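You operate a simulated robot arm through the tools that you are given. There is no shell and no other tool.

The job below is to be done with a simulated robot arm. You get a single attempt, and the scene is never put back.

Task
Clamp the valve block in the vice and tighten its brass plug to 20 Nm.
Fine: set the black dial, use the teal nut runner and put it in its holder; open the vice and put the block back. Set down upright: valve block, teal nut runner.

The check looks at the end state, three seconds after you hand in, the way a careful person would. Anything else that was tipped, shoved, dropped, spilled or broken makes it a failure.

Robot
A 7-joint arm with a two-finger parallel gripper, fixed in place. Base frame: the origin is at the foot of the arm, x ahead of it, y to its left, z up; the work surface is at about z = 0.85. Units: m, rad, N and s.
Its first joint turns from -2.897 to 2.897 rad. Payload 4.4 kg.
The tool frame sits at the grasp point between the pads (the TCP): z along the fingers, y along the line on which they close. The tips reach 0.023 m beyond it. The gripper opens to 0.094 m. The fingers are 0.038 m wide and 0.01 m thick; the gripper's body (0.054 by 0.096 m) begins 0.039 m behind the TCP.
Orientation is that of the tool frame in the base frame, as a unit quaternion [x, y, z, w]. With the fingers straight down and closing along the base's y, the tool's x points along the base's -x, its y along +y and its z along -z.

Tools
- The arm moves only by the tool nudge_tool. Its argument "targets" is a list of rows, each an object (a shift or turn left out is 0, a gripper value left out holds the last) with "dr": the turn, a rotation vector about the tool's x, y, z in rad, a list of three; "linear": the shift along the tool's x, y, z in cm, a list of three; "claw": the gripper command, from -1 (shut) to 1 (fully open), values between in proportion. In form: [{"dr": [rx, ry, rz], "linear": [x, y, z], "claw": claw}, ...]. A call has 1 to 20 rows; each row shifts and turns the commanded pose from where the row before left it, along the tool's axes as they then stand. Each row takes 0.2 s and may step no farther than 0.05 m and 0.15 rad from the row before; otherwise, or with a gripper value out of range, the whole call is refused. A pose out of reach is approached as far as the arm can. The call stops where the force on the tool passes 80 N (or 10 N more than at its start, if that is more) or the arm is blocked; 0.2 s more then pass. Each finger travels about 0.108 m/s and halts on what it meets, pressing with about 31 N; the grip force reading is that of the motor and also rises with nothing between the fingers. The clock runs only during rows and for 0.2 s after the last one: add rows that do not move to give the fingers time. The reply holds the time, the measured pose of the TCP, the force on the tool along the base axes, the opening and the grip force, in the units named above and with some noise, with the torque about the TCP (base axes, N m) and any sound that the robot's microphone picked up, and new pictures: "views" is both (left out), scene, wrist or none.
- Cameras (640 x 400 px; columns grow to the right, rows downward): "scene" is fixed at [0.0494, 0.651, 1.4571]; the picture's right is [-0.16, -0.99, 0.00], its down [-0.52, 0.08, -0.85] and it looks along [0.84, -0.13, -0.53] (base axes); focal length 333 px, centre (320, 200). "wrist" rides on the gripper at [0.086, 0.016, -0.075] in the tool frame; the picture's right is [-0.18, 0.98, 0.00], its down [-0.58, -0.11, -0.81] and it looks along [-0.79, -0.15, 0.59] (tool axes); focal length 243 px, centre (320, 200). There is no depth. A picture from a camera that has moved, and an enlarged one, comes with that camera's place and axes in the base frame and with its lens.
- close_up(camera, box): a new picture of the part [left, top, right, bottom] of that camera's present view, enlarged. It takes no simulated time.
- finish_job(): hands the job in; it is judged then, once.

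Nothing tells you positions but the pictures and the camera data. Unless the task says otherwise, let go and move clear before handing in.

The tools are called after ">>>" by a JSON object that holds its "api" and its "payload". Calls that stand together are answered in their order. nudge_tool: Moves the arm, as the interface text tells. Its arguments: {"type":"object","properties":{"targets":{"type":"array"},"views":{"type":"string","enum":["both","scene","wrist","none"]}},"required":["targets"]} The other tools are called the same way: close_up (camera, box) takes an enlarged picture of a part of a camera's view; finish_job () hands the job in.

At the start:

```text
clock: 0.0
position: [0.5289, 0.35, 1.2634]
orientation: [0.0, 1.0, 0.0, 0.0]
contact_force: [-0.5, -0.4, 0.2]
wrist_torque: [0.01, -0.02, 0.02]
grip_width: 0.0939
finger_force: 0.1
```

scene: 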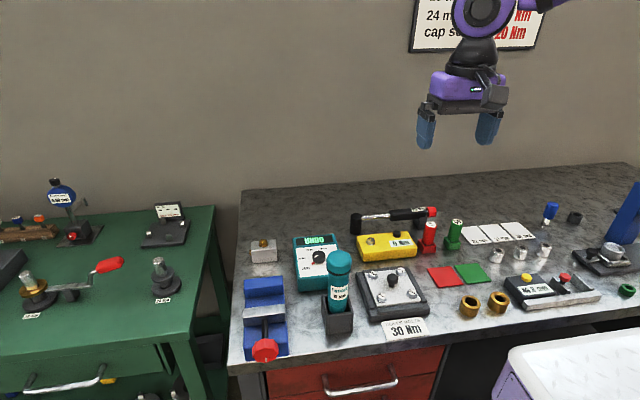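
wrist: 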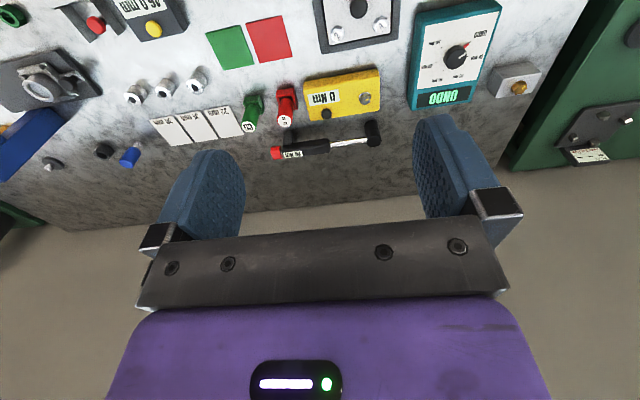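

I see a bench with a blue vice, a teal nut runner in a holder, a teal controller box with a black dial, and a small grey block with a brass plug (the valve block). I'll look closer before moving.

>>> {"api": "close_up", "payload": {"camera": "scene", "box": [220, 220, 360, 370]}}

>>> {"api": "close_up", "payload": {"camera": "scene", "box": [280, 225, 350, 295]}}

>>> {"api": "close_up", "payload": {"camera": "wrist", "box": [400, 0, 550, 120]}}

>>> {"api": "close_up", "payload": {"camera": "scene", "box": [400, 0, 560, 60]}}

>>> {"api": "close_up", "payload": {"camera": "scene", "box": [340, 190, 640, 350]}}

```text
2.67 times, centred on (290, 295) of scene
camera zoom: at [0.0494, 0.651, 1.4571], right [-0.16, -0.99, 0.0], down [-0.52, 0.08, -0.85], along [0.84, -0.13, -0.53], focal length 888 px, centre (400, -53)
```

zoom: 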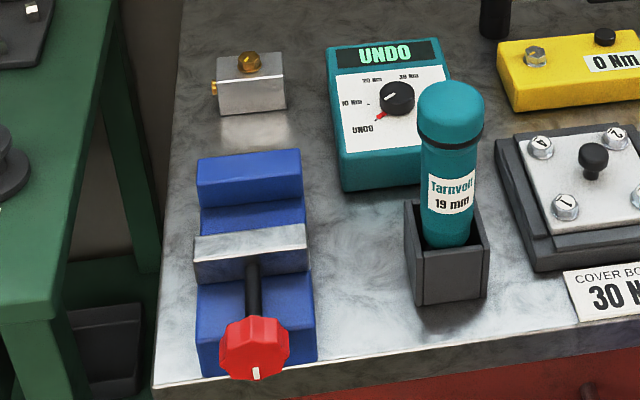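

```text
5.71 times, centred on (315, 260) of scene
camera zoom: at [0.0494, 0.651, 1.4571], right [-0.16, -0.99, 0.0], down [-0.52, 0.08, -0.85], along [0.84, -0.13, -0.53], focal length 1902 px, centre (349, -143)
```

zoom: 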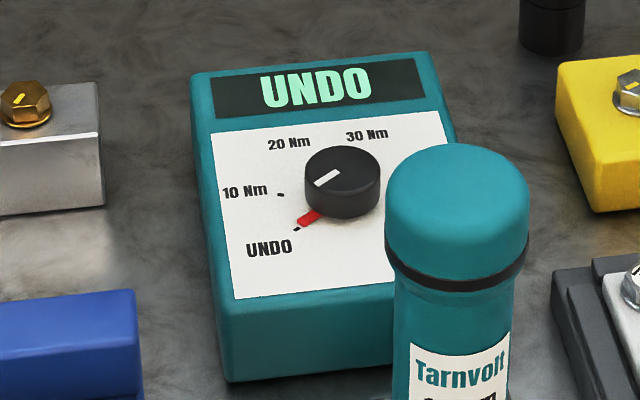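

```text
3.33 times, centred on (475, 60) of wrist
camera zoom: at [0.4419, 0.367, 1.3388], right [0.18, 0.98, 0.0], down [0.58, -0.11, 0.81], along [0.79, -0.15, -0.59], focal length 809 px, centre (-197, 667)
```

zoom: 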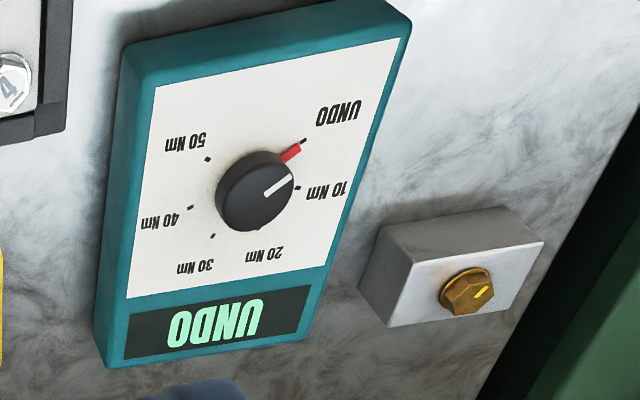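

```text
4.00 times, centred on (480, 30) of scene
camera zoom: at [0.0494, 0.651, 1.4571], right [-0.16, -0.99, 0.0], down [-0.52, 0.08, -0.85], along [0.84, -0.13, -0.53], focal length 1332 px, centre (-320, 880)
```

zoom: 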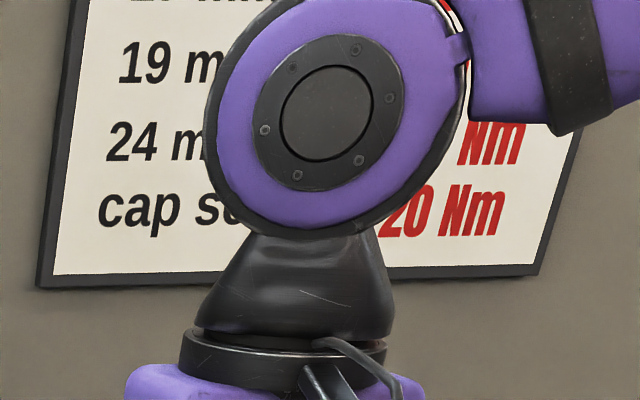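

```text
2.13 times, centred on (490, 270) of scene
camera zoom: at [0.0494, 0.651, 1.4571], right [-0.16, -0.99, 0.0], down [-0.52, 0.08, -0.85], along [0.84, -0.13, -0.53], focal length 710 px, centre (-43, 51)
```

zoom: 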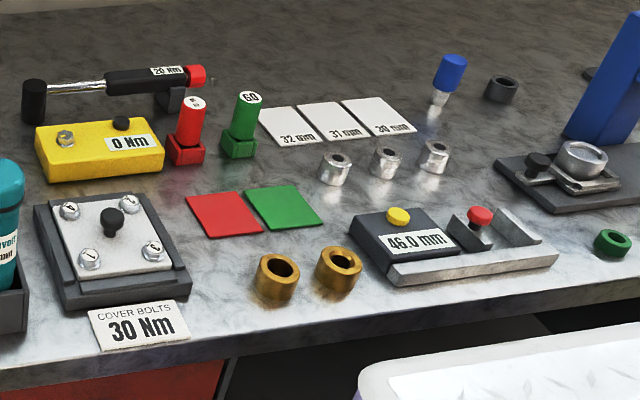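

The valve block sits around (0.74, 0.69), the dial around (0.667, 0.555), the vice along y≈0.69, and the runner around (0.51, 0.54). I'll move over this area at a safe height for a closer look.

>>> {"api": "nudge_tool", "payload": {"targets": [{"linear": [-1.2, 4.5, 1.0], "claw": 1}, {"linear": [-1.2, 4.5, 1.0]}, {"linear": [-1.2, 4.5, 1.0]}, {"linear": [-1.2, 4.5, 1.0]}, {"linear": [-1.2, 4.5, 1.0]}, {"linear": [-1.2, 4.5, 1.0]}]}}

```text
clock: 1.4
position: [0.6008, 0.6197, 1.2063]
orientation: [0.0, 1.0, 0.001, 0.002]
contact_force: [-0.7, -0.7, 0.8]
wrist_torque: [0.04, -0.04, 0.02]
grip_width: 0.0938
finger_force: 0.0
camera wrist: at [0.5145, 0.6361, 1.2811], right [0.18, 0.98, 0.0], down [0.58, -0.11, 0.81], along [0.79, -0.15, -0.59], focal length 243 px, centre (320, 200)
```

scene: 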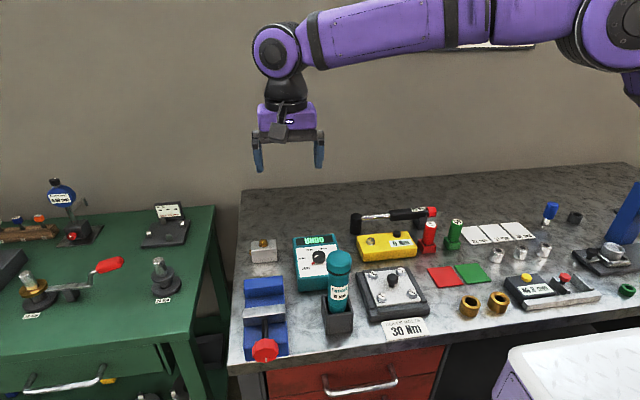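
wrist: 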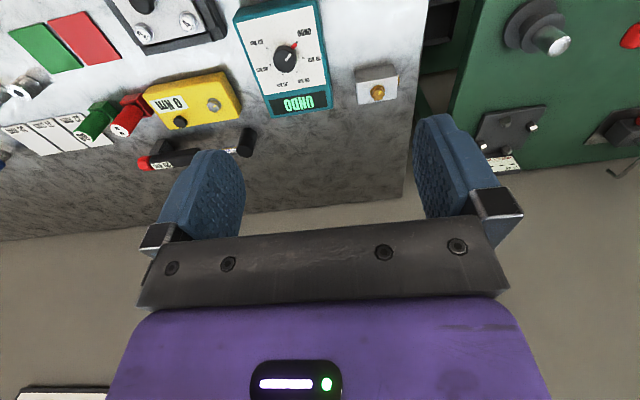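

>>> {"api": "close_up", "payload": {"camera": "wrist", "box": [340, 50, 420, 120]}}

>>> {"api": "close_up", "payload": {"camera": "scene", "box": [235, 230, 295, 290]}}

>>> {"api": "close_up", "payload": {"camera": "scene", "box": [225, 270, 305, 370]}}

>>> {"api": "close_up", "payload": {"camera": "wrist", "box": [230, 0, 340, 120]}}

>>> {"api": "close_up", "payload": {"camera": "scene", "box": [400, 10, 560, 90]}}

```text
5.71 times, centred on (380, 85) of wrist
camera zoom: at [0.5145, 0.6361, 1.2811], right [0.18, 0.98, 0.0], down [0.58, -0.11, 0.81], along [0.79, -0.15, -0.59], focal length 1386 px, centre (-23, 857)
```

zoom: 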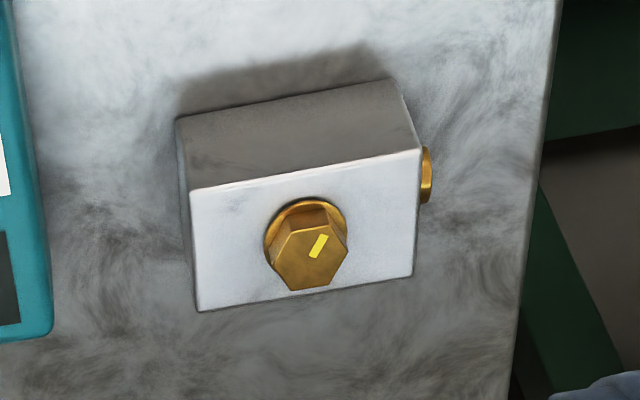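

```text
6.67 times, centred on (265, 260) of scene
camera zoom: at [0.0494, 0.651, 1.4571], right [-0.16, -0.99, 0.0], down [-0.52, 0.08, -0.85], along [0.84, -0.13, -0.53], focal length 2220 px, centre (687, -200)
```

zoom: 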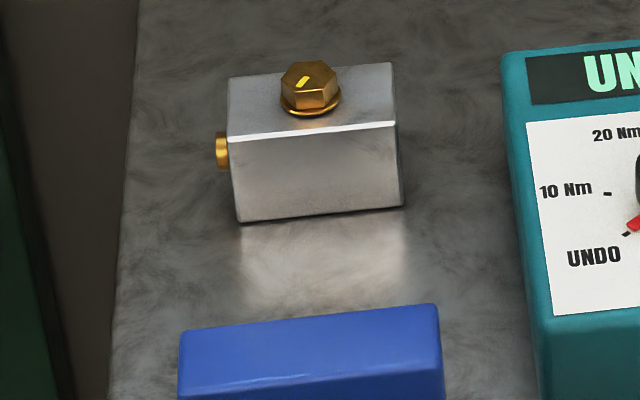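

```text
4.00 times, centred on (265, 320) of scene
camera zoom: at [0.0494, 0.651, 1.4571], right [-0.16, -0.99, 0.0], down [-0.52, 0.08, -0.85], along [0.84, -0.13, -0.53], focal length 1332 px, centre (540, -280)
```

zoom: 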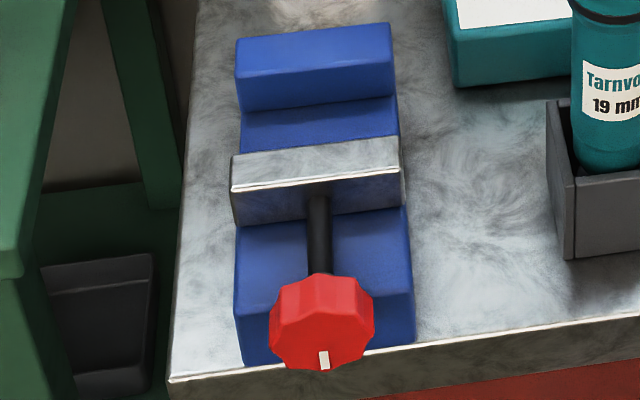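

```text
3.33 times, centred on (285, 60) of wrist
camera zoom: at [0.5145, 0.6361, 1.2811], right [0.18, 0.98, 0.0], down [0.58, -0.11, 0.81], along [0.79, -0.15, -0.59], focal length 809 px, centre (437, 667)
```

zoom: 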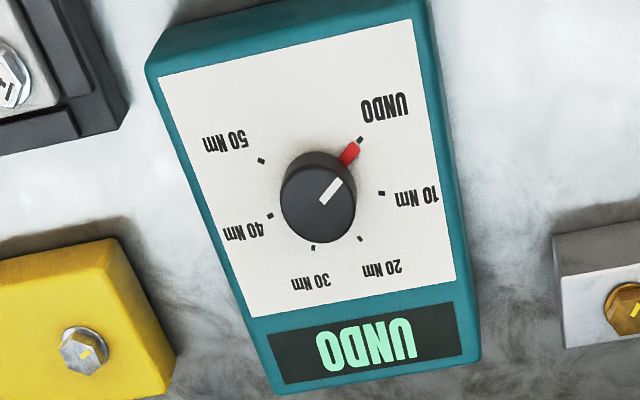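

```text
4.00 times, centred on (480, 50) of scene
camera zoom: at [0.0494, 0.651, 1.4571], right [-0.16, -0.99, 0.0], down [-0.52, 0.08, -0.85], along [0.84, -0.13, -0.53], focal length 1332 px, centre (-320, 800)
```

zoom: 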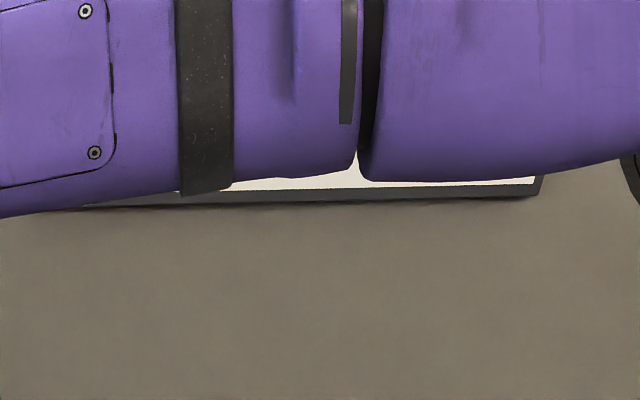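

The valve block is about 38×64×42 mm, centred at (0.748, 0.690); the dial is at (0.667, 0.555), with its panel at z≈0.894. I'll set the dial first: go above it, turned back about 0.9 rad, then descend.

>>> {"api": "nudge_tool", "payload": {"targets": [{"linear": [-2.2, -2.15, 3.3], "claw": 1}, {"linear": [-2.2, -2.15, 3.3]}, {"linear": [-2.2, -2.15, 3.3]}, {"dr": [0, 0, -0.15]}, {"dr": [0, 0, -0.15]}, {"dr": [0, 0, -0.15]}, {"dr": [0, 0, -0.15]}, {"dr": [0, 0, -0.15]}, {"dr": [0, 0, -0.15]}, {"linear": [0, 0, 3]}, {"linear": [0, 0, 3]}, {"linear": [0, 0, 3]}]}}

```text
clock: 4.0
position: [0.6673, 0.5547, 1.0159]
orientation: [-0.435, 0.9, -0.001, 0.0]
contact_force: [-0.4, -0.2, 1.1]
wrist_torque: [0.03, 0.0, -0.01]
grip_width: 0.0939
finger_force: 0.0
camera wrist: at [0.5994, 0.4975, 1.0895], right [-0.66, 0.75, 0.0], down [0.45, 0.39, 0.81], along [0.61, 0.53, -0.59], focal length 243 px, centre (320, 200)
```

scene: 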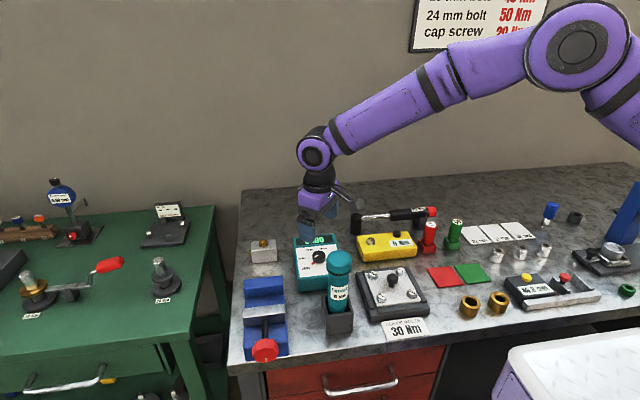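
wrist: 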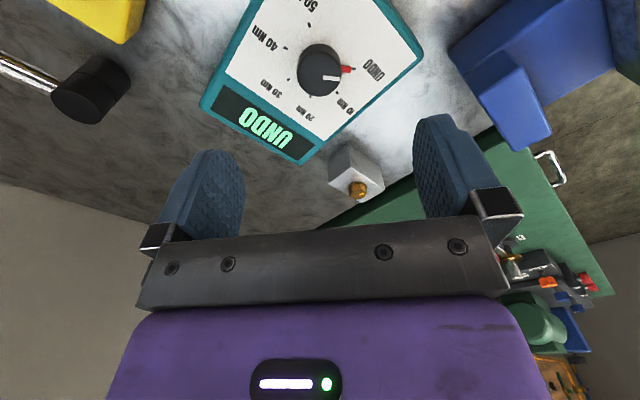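

The tool is above the dial. I'll zoom in on the wrist view to refine the knob centre and height.

>>> {"api": "close_up", "payload": {"camera": "wrist", "box": [220, 0, 420, 130]}}

>>> {"api": "close_up", "payload": {"camera": "scene", "box": [280, 200, 360, 300]}}

```text
3.08 times, centred on (320, 65) of wrist
camera zoom: at [0.5994, 0.4975, 1.0895], right [-0.66, 0.75, 0.0], down [0.45, 0.39, 0.81], along [0.61, 0.53, -0.59], focal length 746 px, centre (320, 615)
```

zoom: 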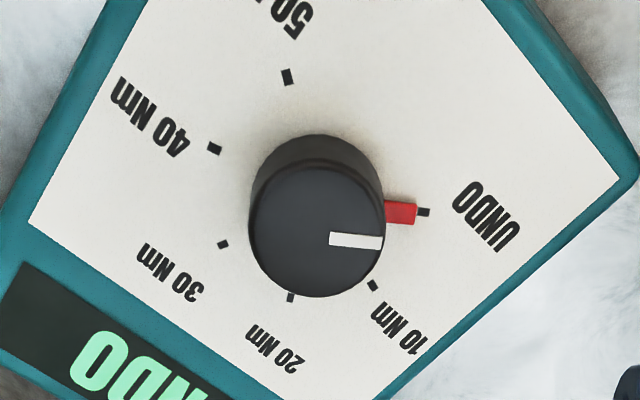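

```text
4.00 times, centred on (320, 250) of scene
camera zoom: at [0.0494, 0.651, 1.4571], right [-0.16, -0.99, 0.0], down [-0.52, 0.08, -0.85], along [0.84, -0.13, -0.53], focal length 1332 px, centre (320, 0)
```

zoom: 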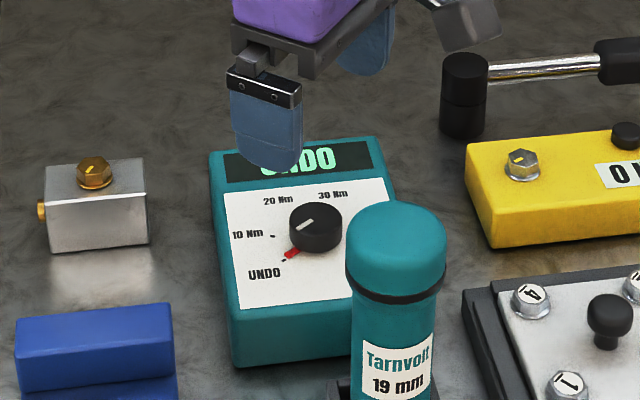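

The dial centre is confirmed at (0.667, 0.556) with the knob top at z≈0.910. The red pointer sticks out low at the UNDO direction, so I'll turn the fingers perpendicular to it before gripping.

>>> {"api": "nudge_tool", "payload": {"targets": [{"dr": [0, 0, -0.148]}, {"dr": [0, 0, -0.148]}, {"dr": [0, 0, -0.148]}, {"dr": [0, 0, -0.148]}, {"dr": [0, 0, -0.148]}, {"dr": [0, 0, -0.148]}, {"dr": [0, 0, -0.148]}, {"dr": [0, 0, -0.148]}, {"dr": [0, 0, -0.148]}, {}]}}

```text
clock: 6.2
position: [0.6667, 0.5565, 1.0156]
orientation: [0.899, -0.439, -0.001, 0.0]
contact_force: [-1.6, -0.5, 0.3]
wrist_torque: [-0.01, 0.0, -0.01]
grip_width: 0.0939
finger_force: 0.0
camera wrist: at [0.7065, 0.478, 1.0898], right [-0.89, -0.46, 0.0], down [-0.27, 0.53, 0.81], along [-0.37, 0.72, -0.59], focal length 243 px, centre (320, 200)
```

scene: 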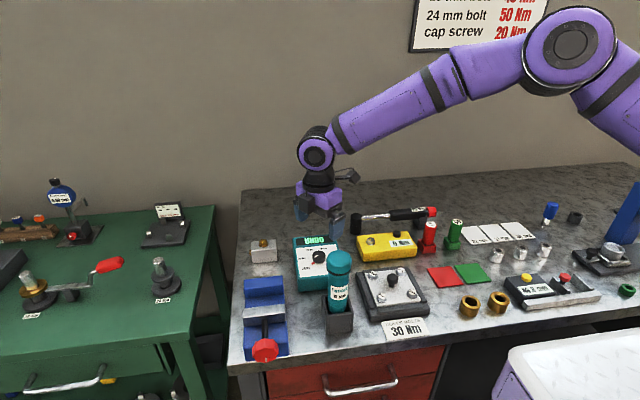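
wrist: 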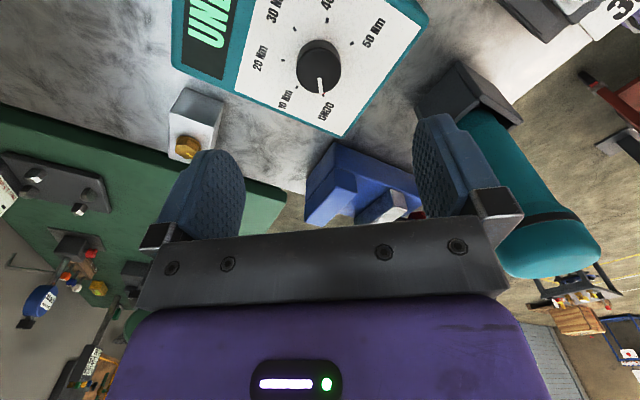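

The fingers are now perpendicular to the pointer. I'll descend around the knob with a partly opened gripper.

>>> {"api": "nudge_tool", "payload": {"targets": [{"claw": 0.3, "linear": [0, 0, 2.5]}, {"linear": [0, 0, 2.5]}, {"linear": [0, 0, 2.5]}, {"linear": [0, 0, 1.8]}, {}]}}

>>> {"api": "close_up", "payload": {"camera": "scene", "box": [280, 200, 360, 300]}}

```text
clock: 7.4
position: [0.6675, 0.5548, 0.9244]
orientation: [0.898, -0.439, 0.001, 0.0]
contact_force: [0.3, -0.5, 1.2]
wrist_torque: [0.02, 0.01, -0.01]
grip_width: 0.061
finger_force: 0.0
camera wrist: at [0.7073, 0.4776, 0.9985], right [-0.89, -0.46, 0.0], down [-0.27, 0.53, 0.81], along [-0.37, 0.72, -0.59], focal length 243 px, centre (320, 200)
```

scene: 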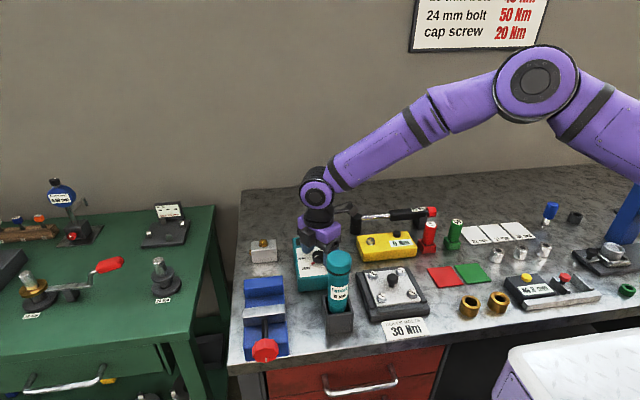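
wrist: 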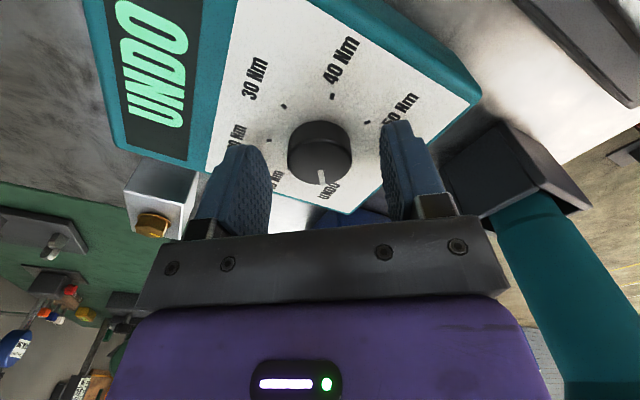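

```text
4.00 times, centred on (320, 250) of scene
camera zoom: at [0.0494, 0.651, 1.4571], right [-0.16, -0.99, 0.0], down [-0.52, 0.08, -0.85], along [0.84, -0.13, -0.53], focal length 1332 px, centre (320, 0)
```

zoom: 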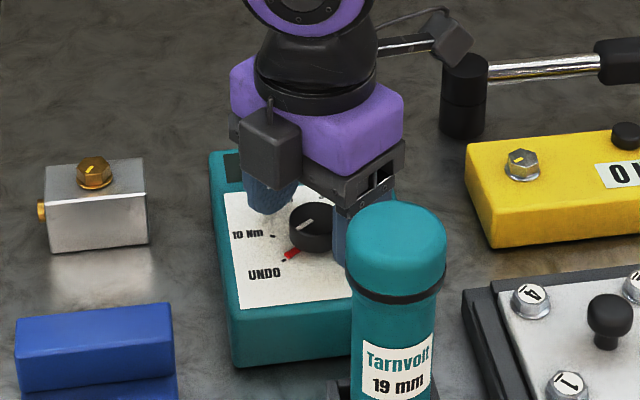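

The fingers straddle the knob. I'll lower 4 mm more and close.

>>> {"api": "nudge_tool", "payload": {"targets": [{"linear": [0, 0, 0.4]}, {"claw": -0.5}, {}, {}], "views": "wrist"}}

```text
clock: 8.4
position: [0.6667, 0.5548, 0.9182]
orientation: [0.898, -0.439, 0.0, 0.0]
contact_force: [-0.5, -0.8, -1.2]
wrist_torque: [-0.02, -0.07, -0.02]
grip_width: 0.0326
finger_force: 45.5
camera wrist: at [0.7073, 0.478, 0.9934], right [-0.89, -0.46, 0.0], down [-0.27, 0.53, 0.81], along [-0.37, 0.72, -0.59], focal length 243 px, centre (320, 200)
```

wrist: 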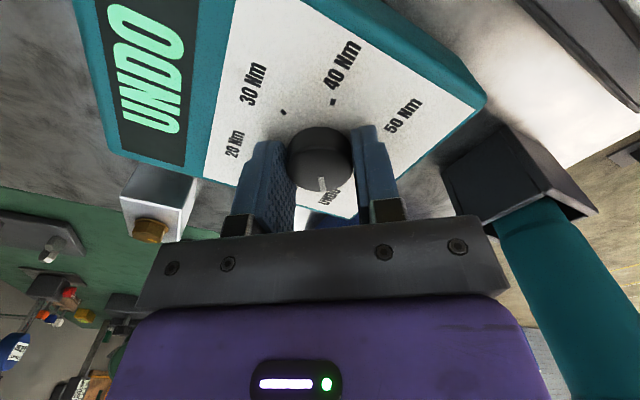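

Gripped at 33 mm. Now I'll turn it clockwise (seen from above) by two detent steps, about 1.795 rad.

>>> {"api": "nudge_tool", "payload": {"targets": [{"dr": [0, 0, 0.138]}, {"dr": [0, 0, 0.138]}, {"dr": [0, 0, 0.138]}, {"dr": [0, 0, 0.138]}, {"dr": [0, 0, 0.138]}, {"dr": [0, 0, 0.138]}, {"dr": [0, 0, 0.138]}, {"dr": [0, 0, 0.138]}, {"dr": [0, 0, 0.138]}, {"dr": [0, 0, 0.138]}, {"dr": [0, 0, 0.138]}, {"dr": [0, 0, 0.138]}, {"dr": [0, 0, 0.139]}, {}]}}

>>> {"api": "close_up", "payload": {"camera": "scene", "box": [280, 200, 360, 300]}}

```text
clock: 11.4
position: [0.6675, 0.554, 0.9191]
orientation: [-0.215, 0.977, 0.0, 0.0]
contact_force: [26.3, -6.0, 20.2]
wrist_torque: [-0.45, -0.47, 0.03]
grip_width: 0.0325
finger_force: 44.7
camera wrist: at [0.5813, 0.5335, 0.9932], right [-0.25, 0.97, 0.0], down [0.57, 0.15, 0.81], along [0.78, 0.2, -0.59], focal length 243 px, centre (320, 200)
```

scene: 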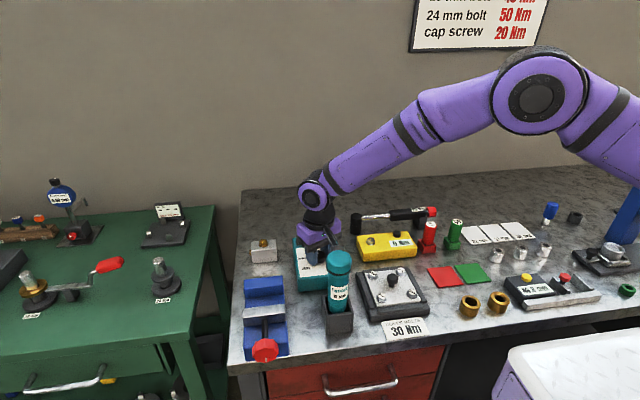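
wrist: 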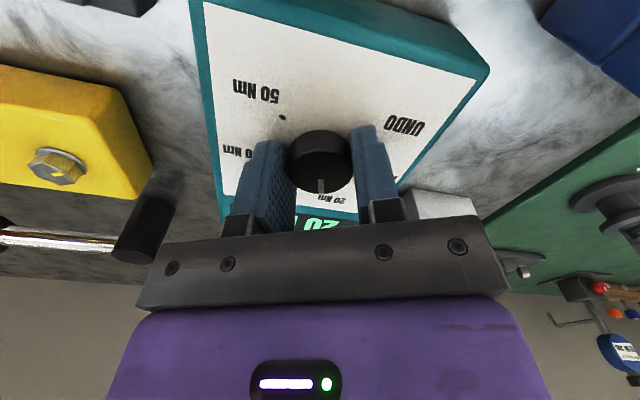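

```text
4.00 times, centred on (320, 250) of scene
camera zoom: at [0.0494, 0.651, 1.4571], right [-0.16, -0.99, 0.0], down [-0.52, 0.08, -0.85], along [0.84, -0.13, -0.53], focal length 1332 px, centre (320, 0)
```

zoom: 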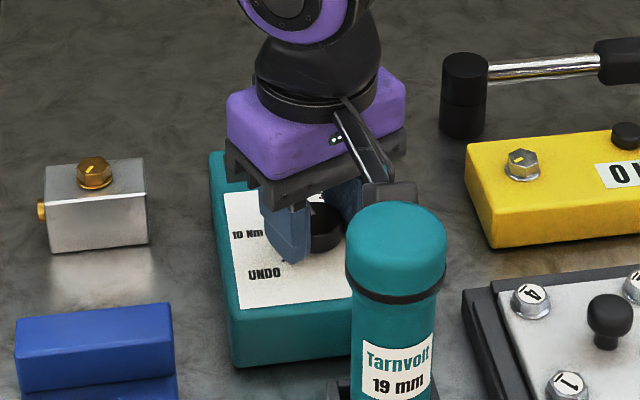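

The display shows "20". There's some side force at the fingertips, so I'll release and check the readings before lifting away.

>>> {"api": "nudge_tool", "payload": {"targets": [{"claw": 0.3}, {}, {}]}}

>>> {"api": "close_up", "payload": {"camera": "wrist", "box": [220, 100, 420, 250]}}

>>> {"api": "close_up", "payload": {"camera": "scene", "box": [280, 200, 380, 340]}}

```text
clock: 12.2
position: [0.6631, 0.5538, 0.9186]
orientation: [-0.218, 0.976, -0.002, -0.001]
contact_force: [-9.3, -7.3, 11.5]
wrist_torque: [0.35, 0.19, 0.4]
grip_width: 0.06
finger_force: 0.1
camera wrist: at [0.5787, 0.5334, 0.9927], right [-0.25, 0.97, 0.0], down [0.57, 0.15, 0.81], along [0.78, 0.2, -0.59], focal length 243 px, centre (320, 200)
```

scene: 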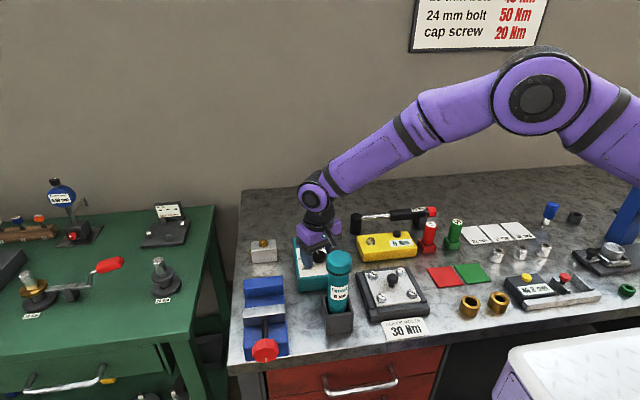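
wrist: 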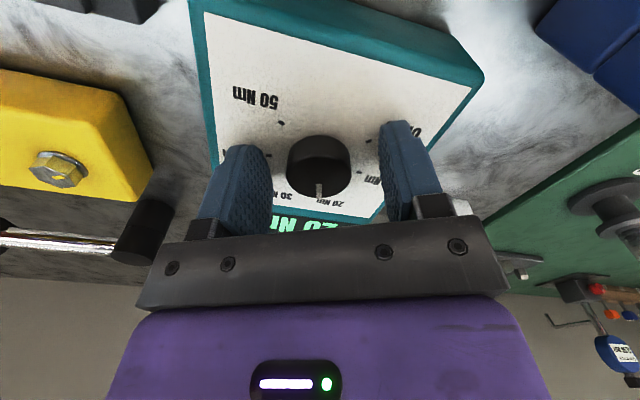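

```text
2.67 times, centred on (320, 175) of wrist
camera zoom: at [0.5787, 0.5334, 0.9927], right [-0.25, 0.97, 0.0], down [0.57, 0.15, 0.81], along [0.78, 0.2, -0.59], focal length 647 px, centre (320, 267)
```

zoom: 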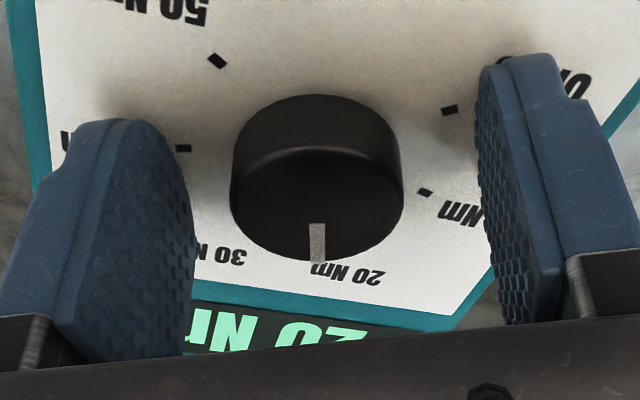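

```text
2.86 times, centred on (330, 270) of scene
camera zoom: at [0.0494, 0.651, 1.4571], right [-0.16, -0.99, 0.0], down [-0.52, 0.08, -0.85], along [0.84, -0.13, -0.53], focal length 951 px, centre (291, 0)
```

zoom: 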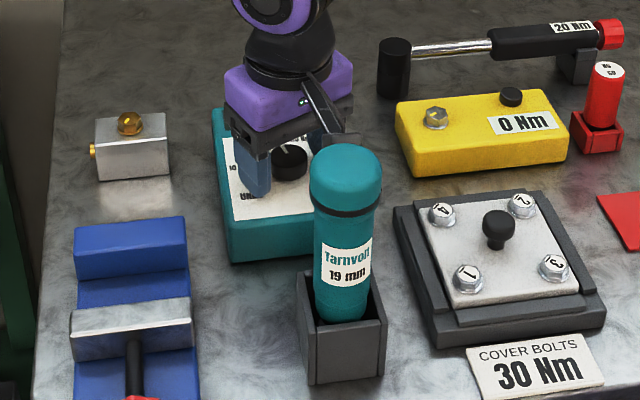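

The dial reads 20 Nm. I'll wait a moment and recheck the force before lifting.

>>> {"api": "nudge_tool", "payload": {"targets": [{}, {}], "views": "none"}}

```text
clock: 12.8
position: [0.6658, 0.5551, 0.9177]
orientation: [-0.217, 0.976, -0.001, 0.0]
contact_force: [-4.3, -2.1, 4.2]
wrist_torque: [0.14, 0.09, 0.14]
grip_width: 0.0608
finger_force: 0.1
```

The force has decayed, so it was just release dynamics. Lifting straight up.

>>> {"api": "nudge_tool", "payload": {"targets": [{"linear": [0, 0, -2]}, {"linear": [0, 0, -4]}, {"linear": [0, 0, -4], "claw": 1}, {"linear": [0, 0, -4]}, {}]}}

>>> {"api": "close_up", "payload": {"camera": "wrist", "box": [220, 0, 420, 130]}}

>>> {"api": "close_up", "payload": {"camera": "scene", "box": [270, 220, 370, 340]}}

```text
clock: 14.0
position: [0.6674, 0.5549, 1.0602]
orientation: [-0.217, 0.976, 0.0, 0.0]
contact_force: [-0.1, -0.3, 0.0]
wrist_torque: [-0.01, 0.05, -0.02]
grip_width: 0.0941
finger_force: 0.1
camera wrist: at [0.582, 0.5336, 1.1346], right [-0.25, 0.97, 0.0], down [0.57, 0.15, 0.81], along [0.78, 0.2, -0.59], focal length 243 px, centre (320, 200)
```

scene: 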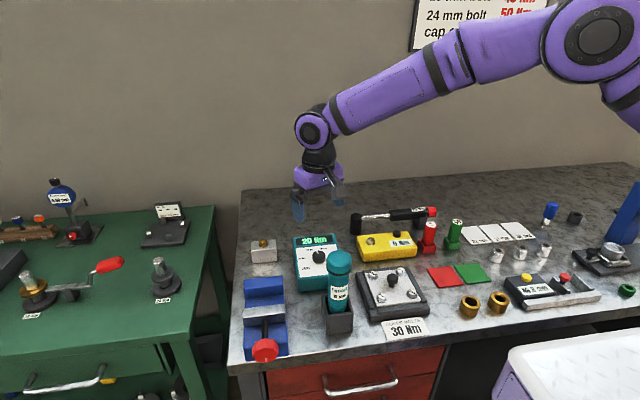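
wrist: 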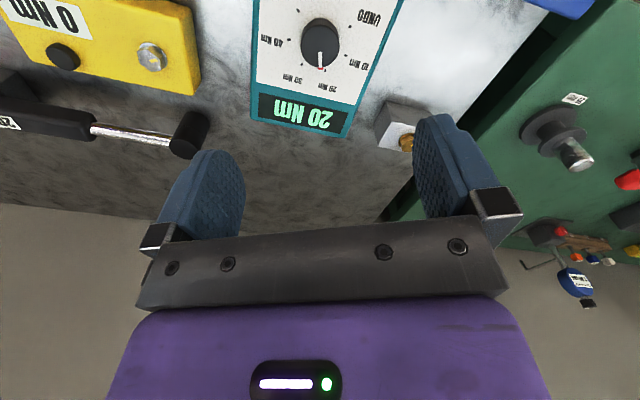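

```text
3.08 times, centred on (320, 65) of wrist
camera zoom: at [0.582, 0.5336, 1.1346], right [-0.25, 0.97, 0.0], down [0.57, 0.15, 0.81], along [0.78, 0.2, -0.59], focal length 746 px, centre (320, 615)
```

zoom: 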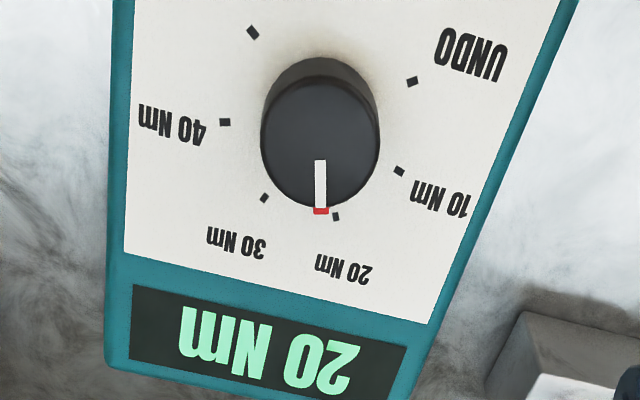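

```text
3.33 times, centred on (320, 280) of scene
camera zoom: at [0.0494, 0.651, 1.4571], right [-0.16, -0.99, 0.0], down [-0.52, 0.08, -0.85], along [0.84, -0.13, -0.53], focal length 1110 px, centre (320, -67)
```

zoom: 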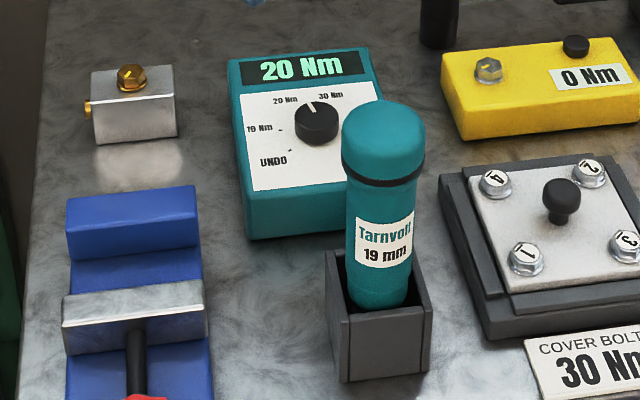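

The dial shows 20 Nm. Next I'll turn the gripper so it closes along x and move over the valve block at (0.748, 0.690), testing whether that reach is possible.

>>> {"api": "nudge_tool", "payload": {"targets": [{"dr": [0, 0, -0.142]}, {"dr": [0, 0, -0.142]}, {"dr": [0, 0, -0.142]}, {"dr": [0, 0, -0.142]}, {"dr": [0, 0, -0.142]}, {"dr": [0, 0, -0.142]}, {"dr": [0, 0, -0.142]}, {"dr": [0, 0, -0.14]}, {"linear": [-3.375, -2.03, 0]}, {"linear": [-3.375, -2.03, 0]}, {"linear": [-3.375, -2.03, 0]}, {"linear": [-3.375, -2.03, 0]}, {}]}}

```text
clock: 16.8
position: [0.7268, 0.6554, 1.0592]
orientation: [0.708, -0.707, 0.0, 0.0]
contact_force: [0.2, -0.1, 0.1]
wrist_torque: [0.0, 0.01, 0.01]
grip_width: 0.094
finger_force: 0.0
out of reach, approached as far as the arm can: row 12
camera wrist: at [0.7099, 0.5701, 1.1331], right [-0.98, 0.18, 0.0], down [0.11, 0.58, 0.81], along [0.15, 0.79, -0.59], focal length 243 px, centre (320, 200)
```

scene: 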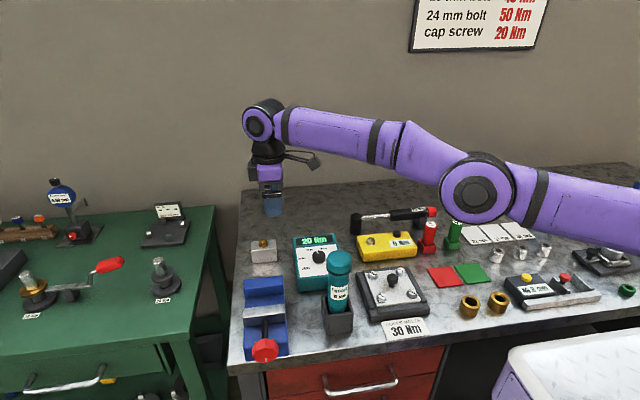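
wrist: 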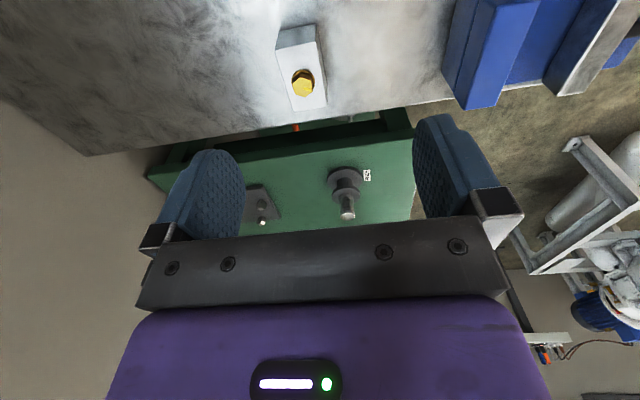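

At z=1.06 with the tool vertical the arm tops out at r≈0.98, and the block is at r≈1.02. Tilting about the closing axis so the fingers point outward (+y) keeps the pads flat on the block and adds reach, so I'll try about 0.3 rad.

>>> {"api": "nudge_tool", "payload": {"targets": [{"dr": [0, -0.15, 0]}, {"dr": [0, -0.15, 0]}, {}, {}]}}

```text
clock: 17.8
position: [0.7508, 0.6891, 1.0624]
orientation: [0.7, -0.699, -0.106, -0.105]
contact_force: [0.6, -0.5, -1.0]
wrist_torque: [-0.01, -0.02, -0.02]
grip_width: 0.094
finger_force: 0.0
out of reach, approached as far as the arm can: row 1, 2
camera wrist: at [0.7342, 0.5845, 1.1076], right [-0.98, 0.18, 0.06], down [0.11, 0.32, 0.94], along [0.15, 0.93, -0.33], focal length 243 px, centre (320, 200)
```

scene: 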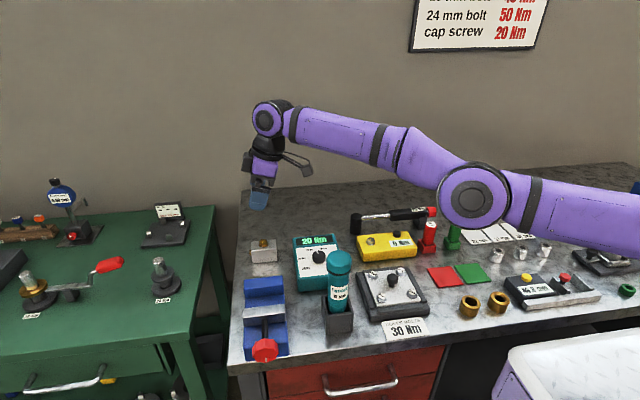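
wrist: 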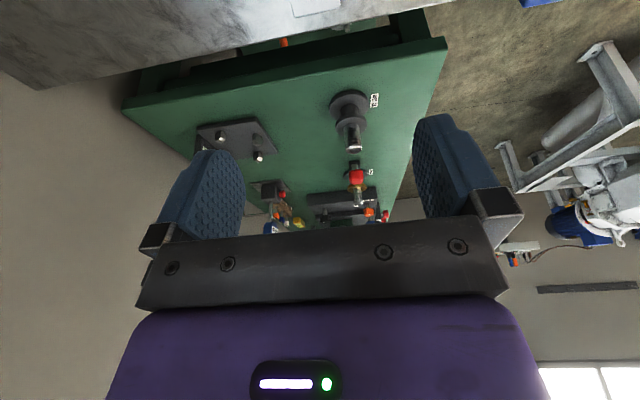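

With a 0.3 rad tilt the reach works. I'll descend along base z toward the block in stages (down is tool [0.2955, 0, 0.9553]) and shift slightly to -y.

>>> {"api": "nudge_tool", "payload": {"targets": [{"linear": [2.04, 0, 3.55]}, {"linear": [1.18, 0, 3.82]}, {"linear": [0.89, 0, 2.87]}, {}, {}]}}

>>> {"api": "close_up", "payload": {"camera": "scene", "box": [220, 190, 320, 290]}}

```text
clock: 19.0
position: [0.7562, 0.688, 0.9519]
orientation: [0.7, -0.699, -0.106, -0.105]
contact_force: [-0.2, 1.0, 0.3]
wrist_torque: [0.0, 0.01, 0.0]
grip_width: 0.094
finger_force: 0.1
out of reach, approached as far as the arm can: row 1
camera wrist: at [0.74, 0.5842, 0.9979], right [-0.98, 0.18, 0.06], down [0.11, 0.32, 0.94], along [0.15, 0.93, -0.33], focal length 243 px, centre (320, 200)
```

scene: 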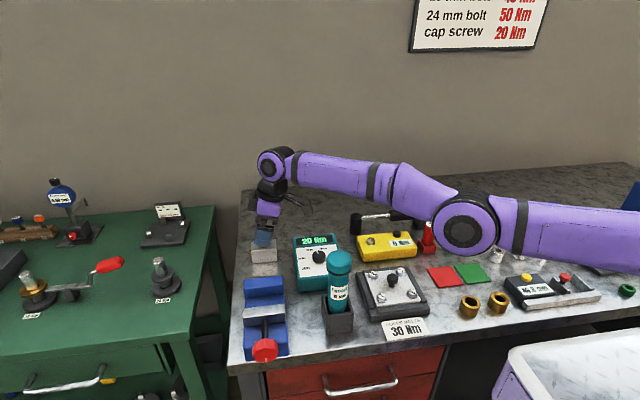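
wrist: 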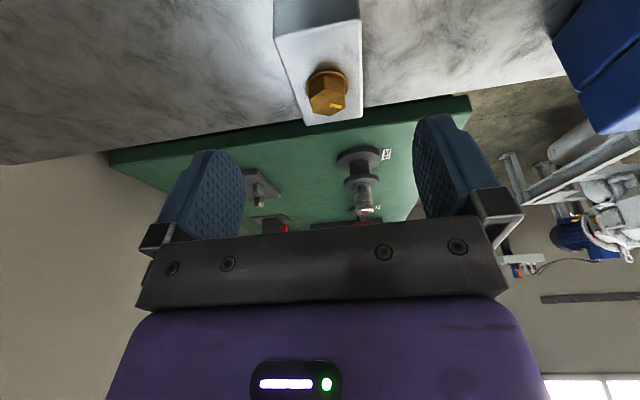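

```text
4.00 times, centred on (270, 240) of scene
camera zoom: at [0.0494, 0.651, 1.4571], right [-0.16, -0.99, 0.0], down [-0.52, 0.08, -0.85], along [0.84, -0.13, -0.53], focal length 1332 px, centre (520, 40)
```

zoom: 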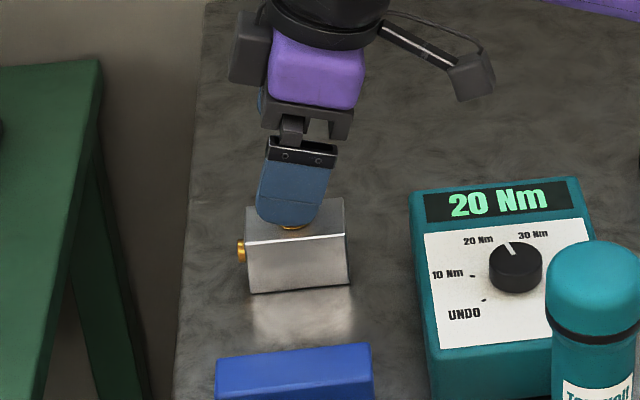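

The TCP is at (0.756, 0.688, 0.952), straddling the block. I'll correct laterally, then descend to TCP z≈0.906 so the fingertips overlap the block's top ~12 mm.

>>> {"api": "nudge_tool", "payload": {"targets": [{"linear": [0.76, 0.8, -0.24]}, {}, {"linear": [0.68, 0, 2.2]}, {"linear": [0.68, 0, 2.2]}, {}]}}

>>> {"api": "close_up", "payload": {"camera": "scene", "box": [220, 190, 320, 290]}}

```text
clock: 20.2
position: [0.756, 0.6894, 0.9051]
orientation: [0.699, -0.699, -0.106, -0.106]
contact_force: [-0.6, -0.5, -0.4]
wrist_torque: [0.02, 0.0, -0.01]
grip_width: 0.094
finger_force: 0.1
out of reach, approached as far as the arm can: row 1
camera wrist: at [0.7393, 0.5848, 0.951], right [-0.98, 0.18, 0.05], down [0.11, 0.32, 0.94], along [0.15, 0.93, -0.33], focal length 243 px, centre (320, 200)
```

scene: 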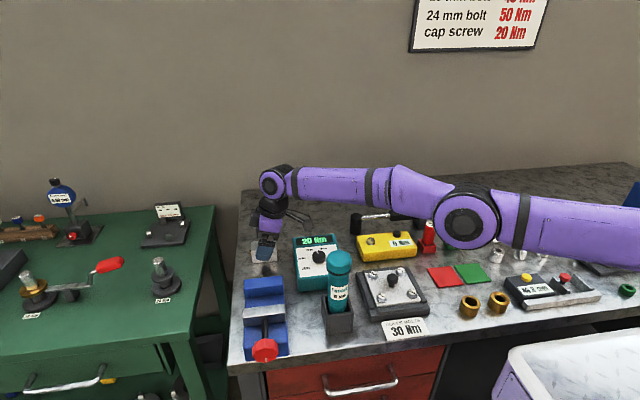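
wrist: 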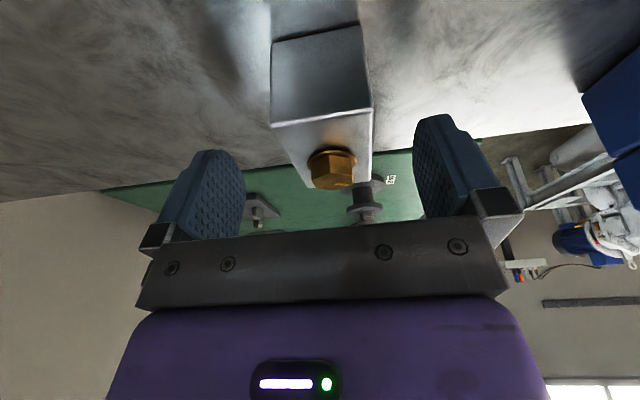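

```text
4.00 times, centred on (270, 240) of scene
camera zoom: at [0.0494, 0.651, 1.4571], right [-0.16, -0.99, 0.0], down [-0.52, 0.08, -0.85], along [0.84, -0.13, -0.53], focal length 1332 px, centre (520, 40)
```

zoom: 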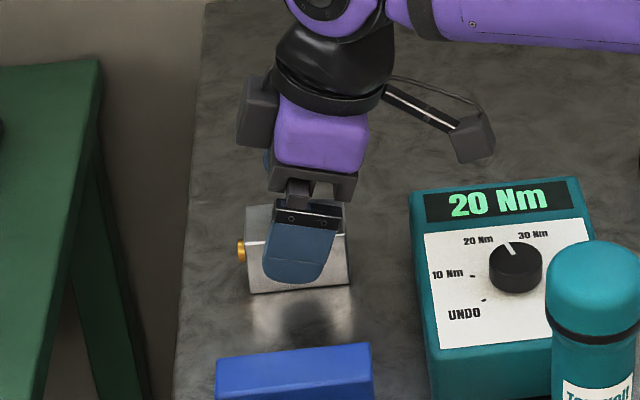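

Height is good, but the lateral correction was not applied. I'll retry it in small steps.

>>> {"api": "nudge_tool", "payload": {"targets": [{"linear": [0.0, 0.4, 0]}, {"linear": [0, 0.4, 0]}, {"linear": [0.43, 0, -0.13]}, {"linear": [0.43, 0, -0.13]}, {}]}}

```text
clock: 21.4
position: [0.7484, 0.6807, 0.9049]
orientation: [-0.699, 0.7, 0.106, 0.105]
contact_force: [-0.9, -0.2, 0.3]
wrist_torque: [0.02, 0.02, 0.01]
grip_width: 0.0941
finger_force: 0.1
camera wrist: at [0.731, 0.5762, 0.9512], right [-0.98, 0.18, 0.05], down [0.11, 0.32, 0.94], along [0.15, 0.93, -0.33], focal length 243 px, centre (320, 200)
```

scene: 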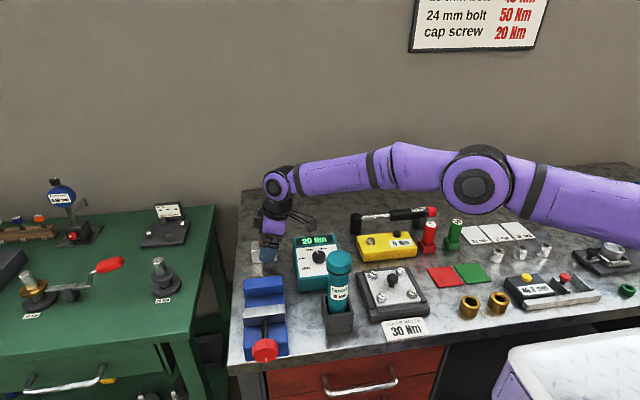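
wrist: 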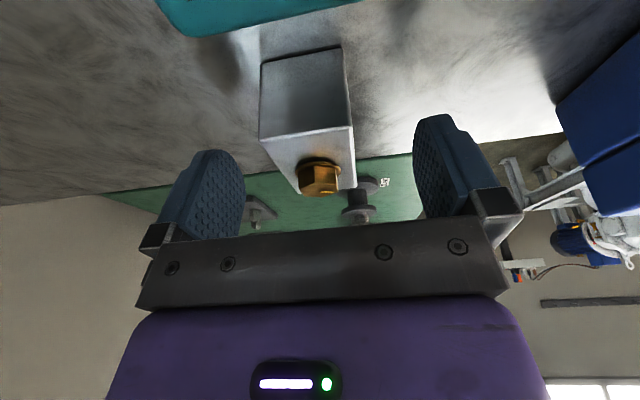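

The TCP is at (0.748, 0.681, 0.905), centred on the block in x. Closing on it.

>>> {"api": "nudge_tool", "payload": {"targets": [{"claw": -1}, {}, {}, {}]}}

>>> {"api": "close_up", "payload": {"camera": "scene", "box": [220, 190, 320, 290]}}

```text
clock: 22.4
position: [0.7479, 0.6809, 0.9065]
orientation: [0.699, -0.699, -0.106, -0.106]
contact_force: [0.9, 0.3, 1.3]
wrist_torque: [0.0, 0.0, -0.04]
grip_width: 0.0397
finger_force: 31.0
camera wrist: at [0.7313, 0.576, 0.9514], right [-0.98, 0.18, 0.05], down [0.11, 0.32, 0.94], along [0.15, 0.93, -0.33], focal length 243 px, centre (320, 200)
```

scene: 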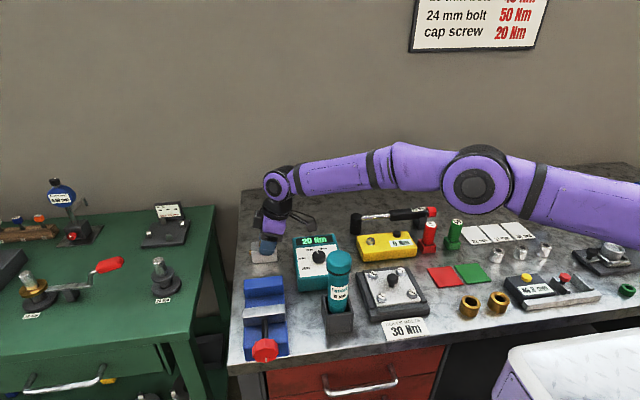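
wrist: 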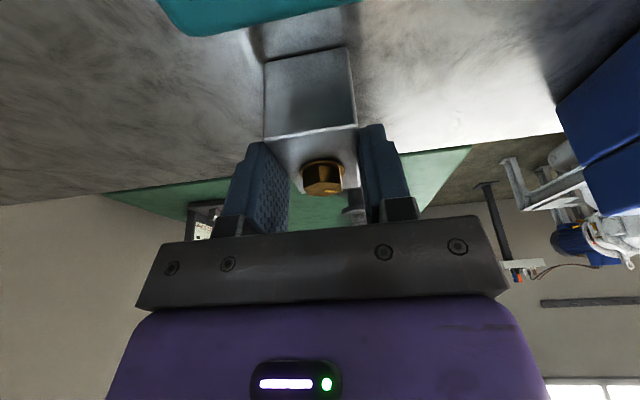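

```text
4.00 times, centred on (270, 240) of scene
camera zoom: at [0.0494, 0.651, 1.4571], right [-0.16, -0.99, 0.0], down [-0.52, 0.08, -0.85], along [0.84, -0.13, -0.53], focal length 1332 px, centre (520, 40)
```

zoom: 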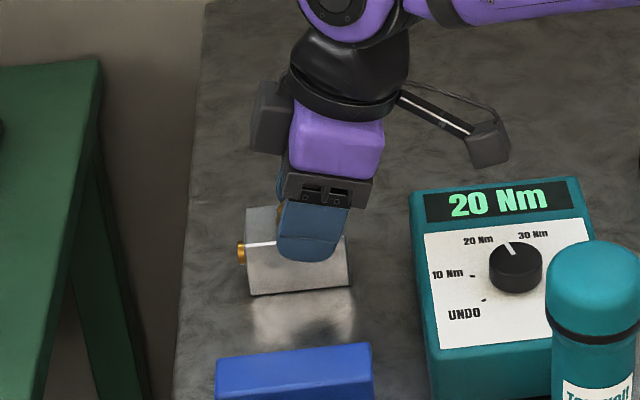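

The grip holds at 39.7 mm. I'll lift a few centimetres and check the block stays level.

>>> {"api": "nudge_tool", "payload": {"targets": [{"linear": [-0.3, 0, -0.96]}, {"linear": [-0.89, 0, -2.87]}, {"linear": [-1.18, 0, -3.82]}, {}]}}

>>> {"api": "close_up", "payload": {"camera": "scene", "box": [220, 170, 320, 270]}}

```text
clock: 23.4
position: [0.7486, 0.68, 0.9867]
orientation: [-0.699, 0.699, 0.106, 0.106]
contact_force: [0.1, -0.3, -3.7]
wrist_torque: [0.02, -0.01, -0.03]
grip_width: 0.0397
finger_force: 30.2
camera wrist: at [0.7321, 0.5761, 1.0312], right [-0.98, 0.18, 0.05], down [0.11, 0.32, 0.94], along [0.15, 0.93, -0.33], focal length 243 px, centre (320, 200)
```

scene: 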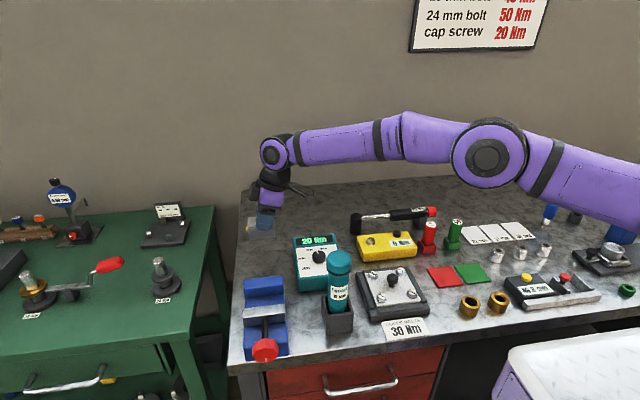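
wrist: 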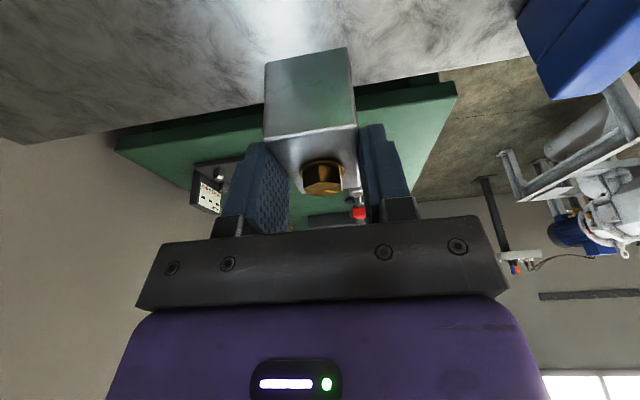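

```text
4.00 times, centred on (270, 220) of scene
camera zoom: at [0.0494, 0.651, 1.4571], right [-0.16, -0.99, 0.0], down [-0.52, 0.08, -0.85], along [0.84, -0.13, -0.53], focal length 1332 px, centre (520, 120)
```

zoom: 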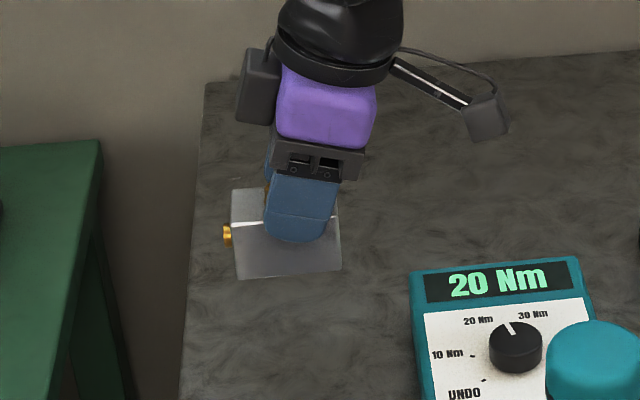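

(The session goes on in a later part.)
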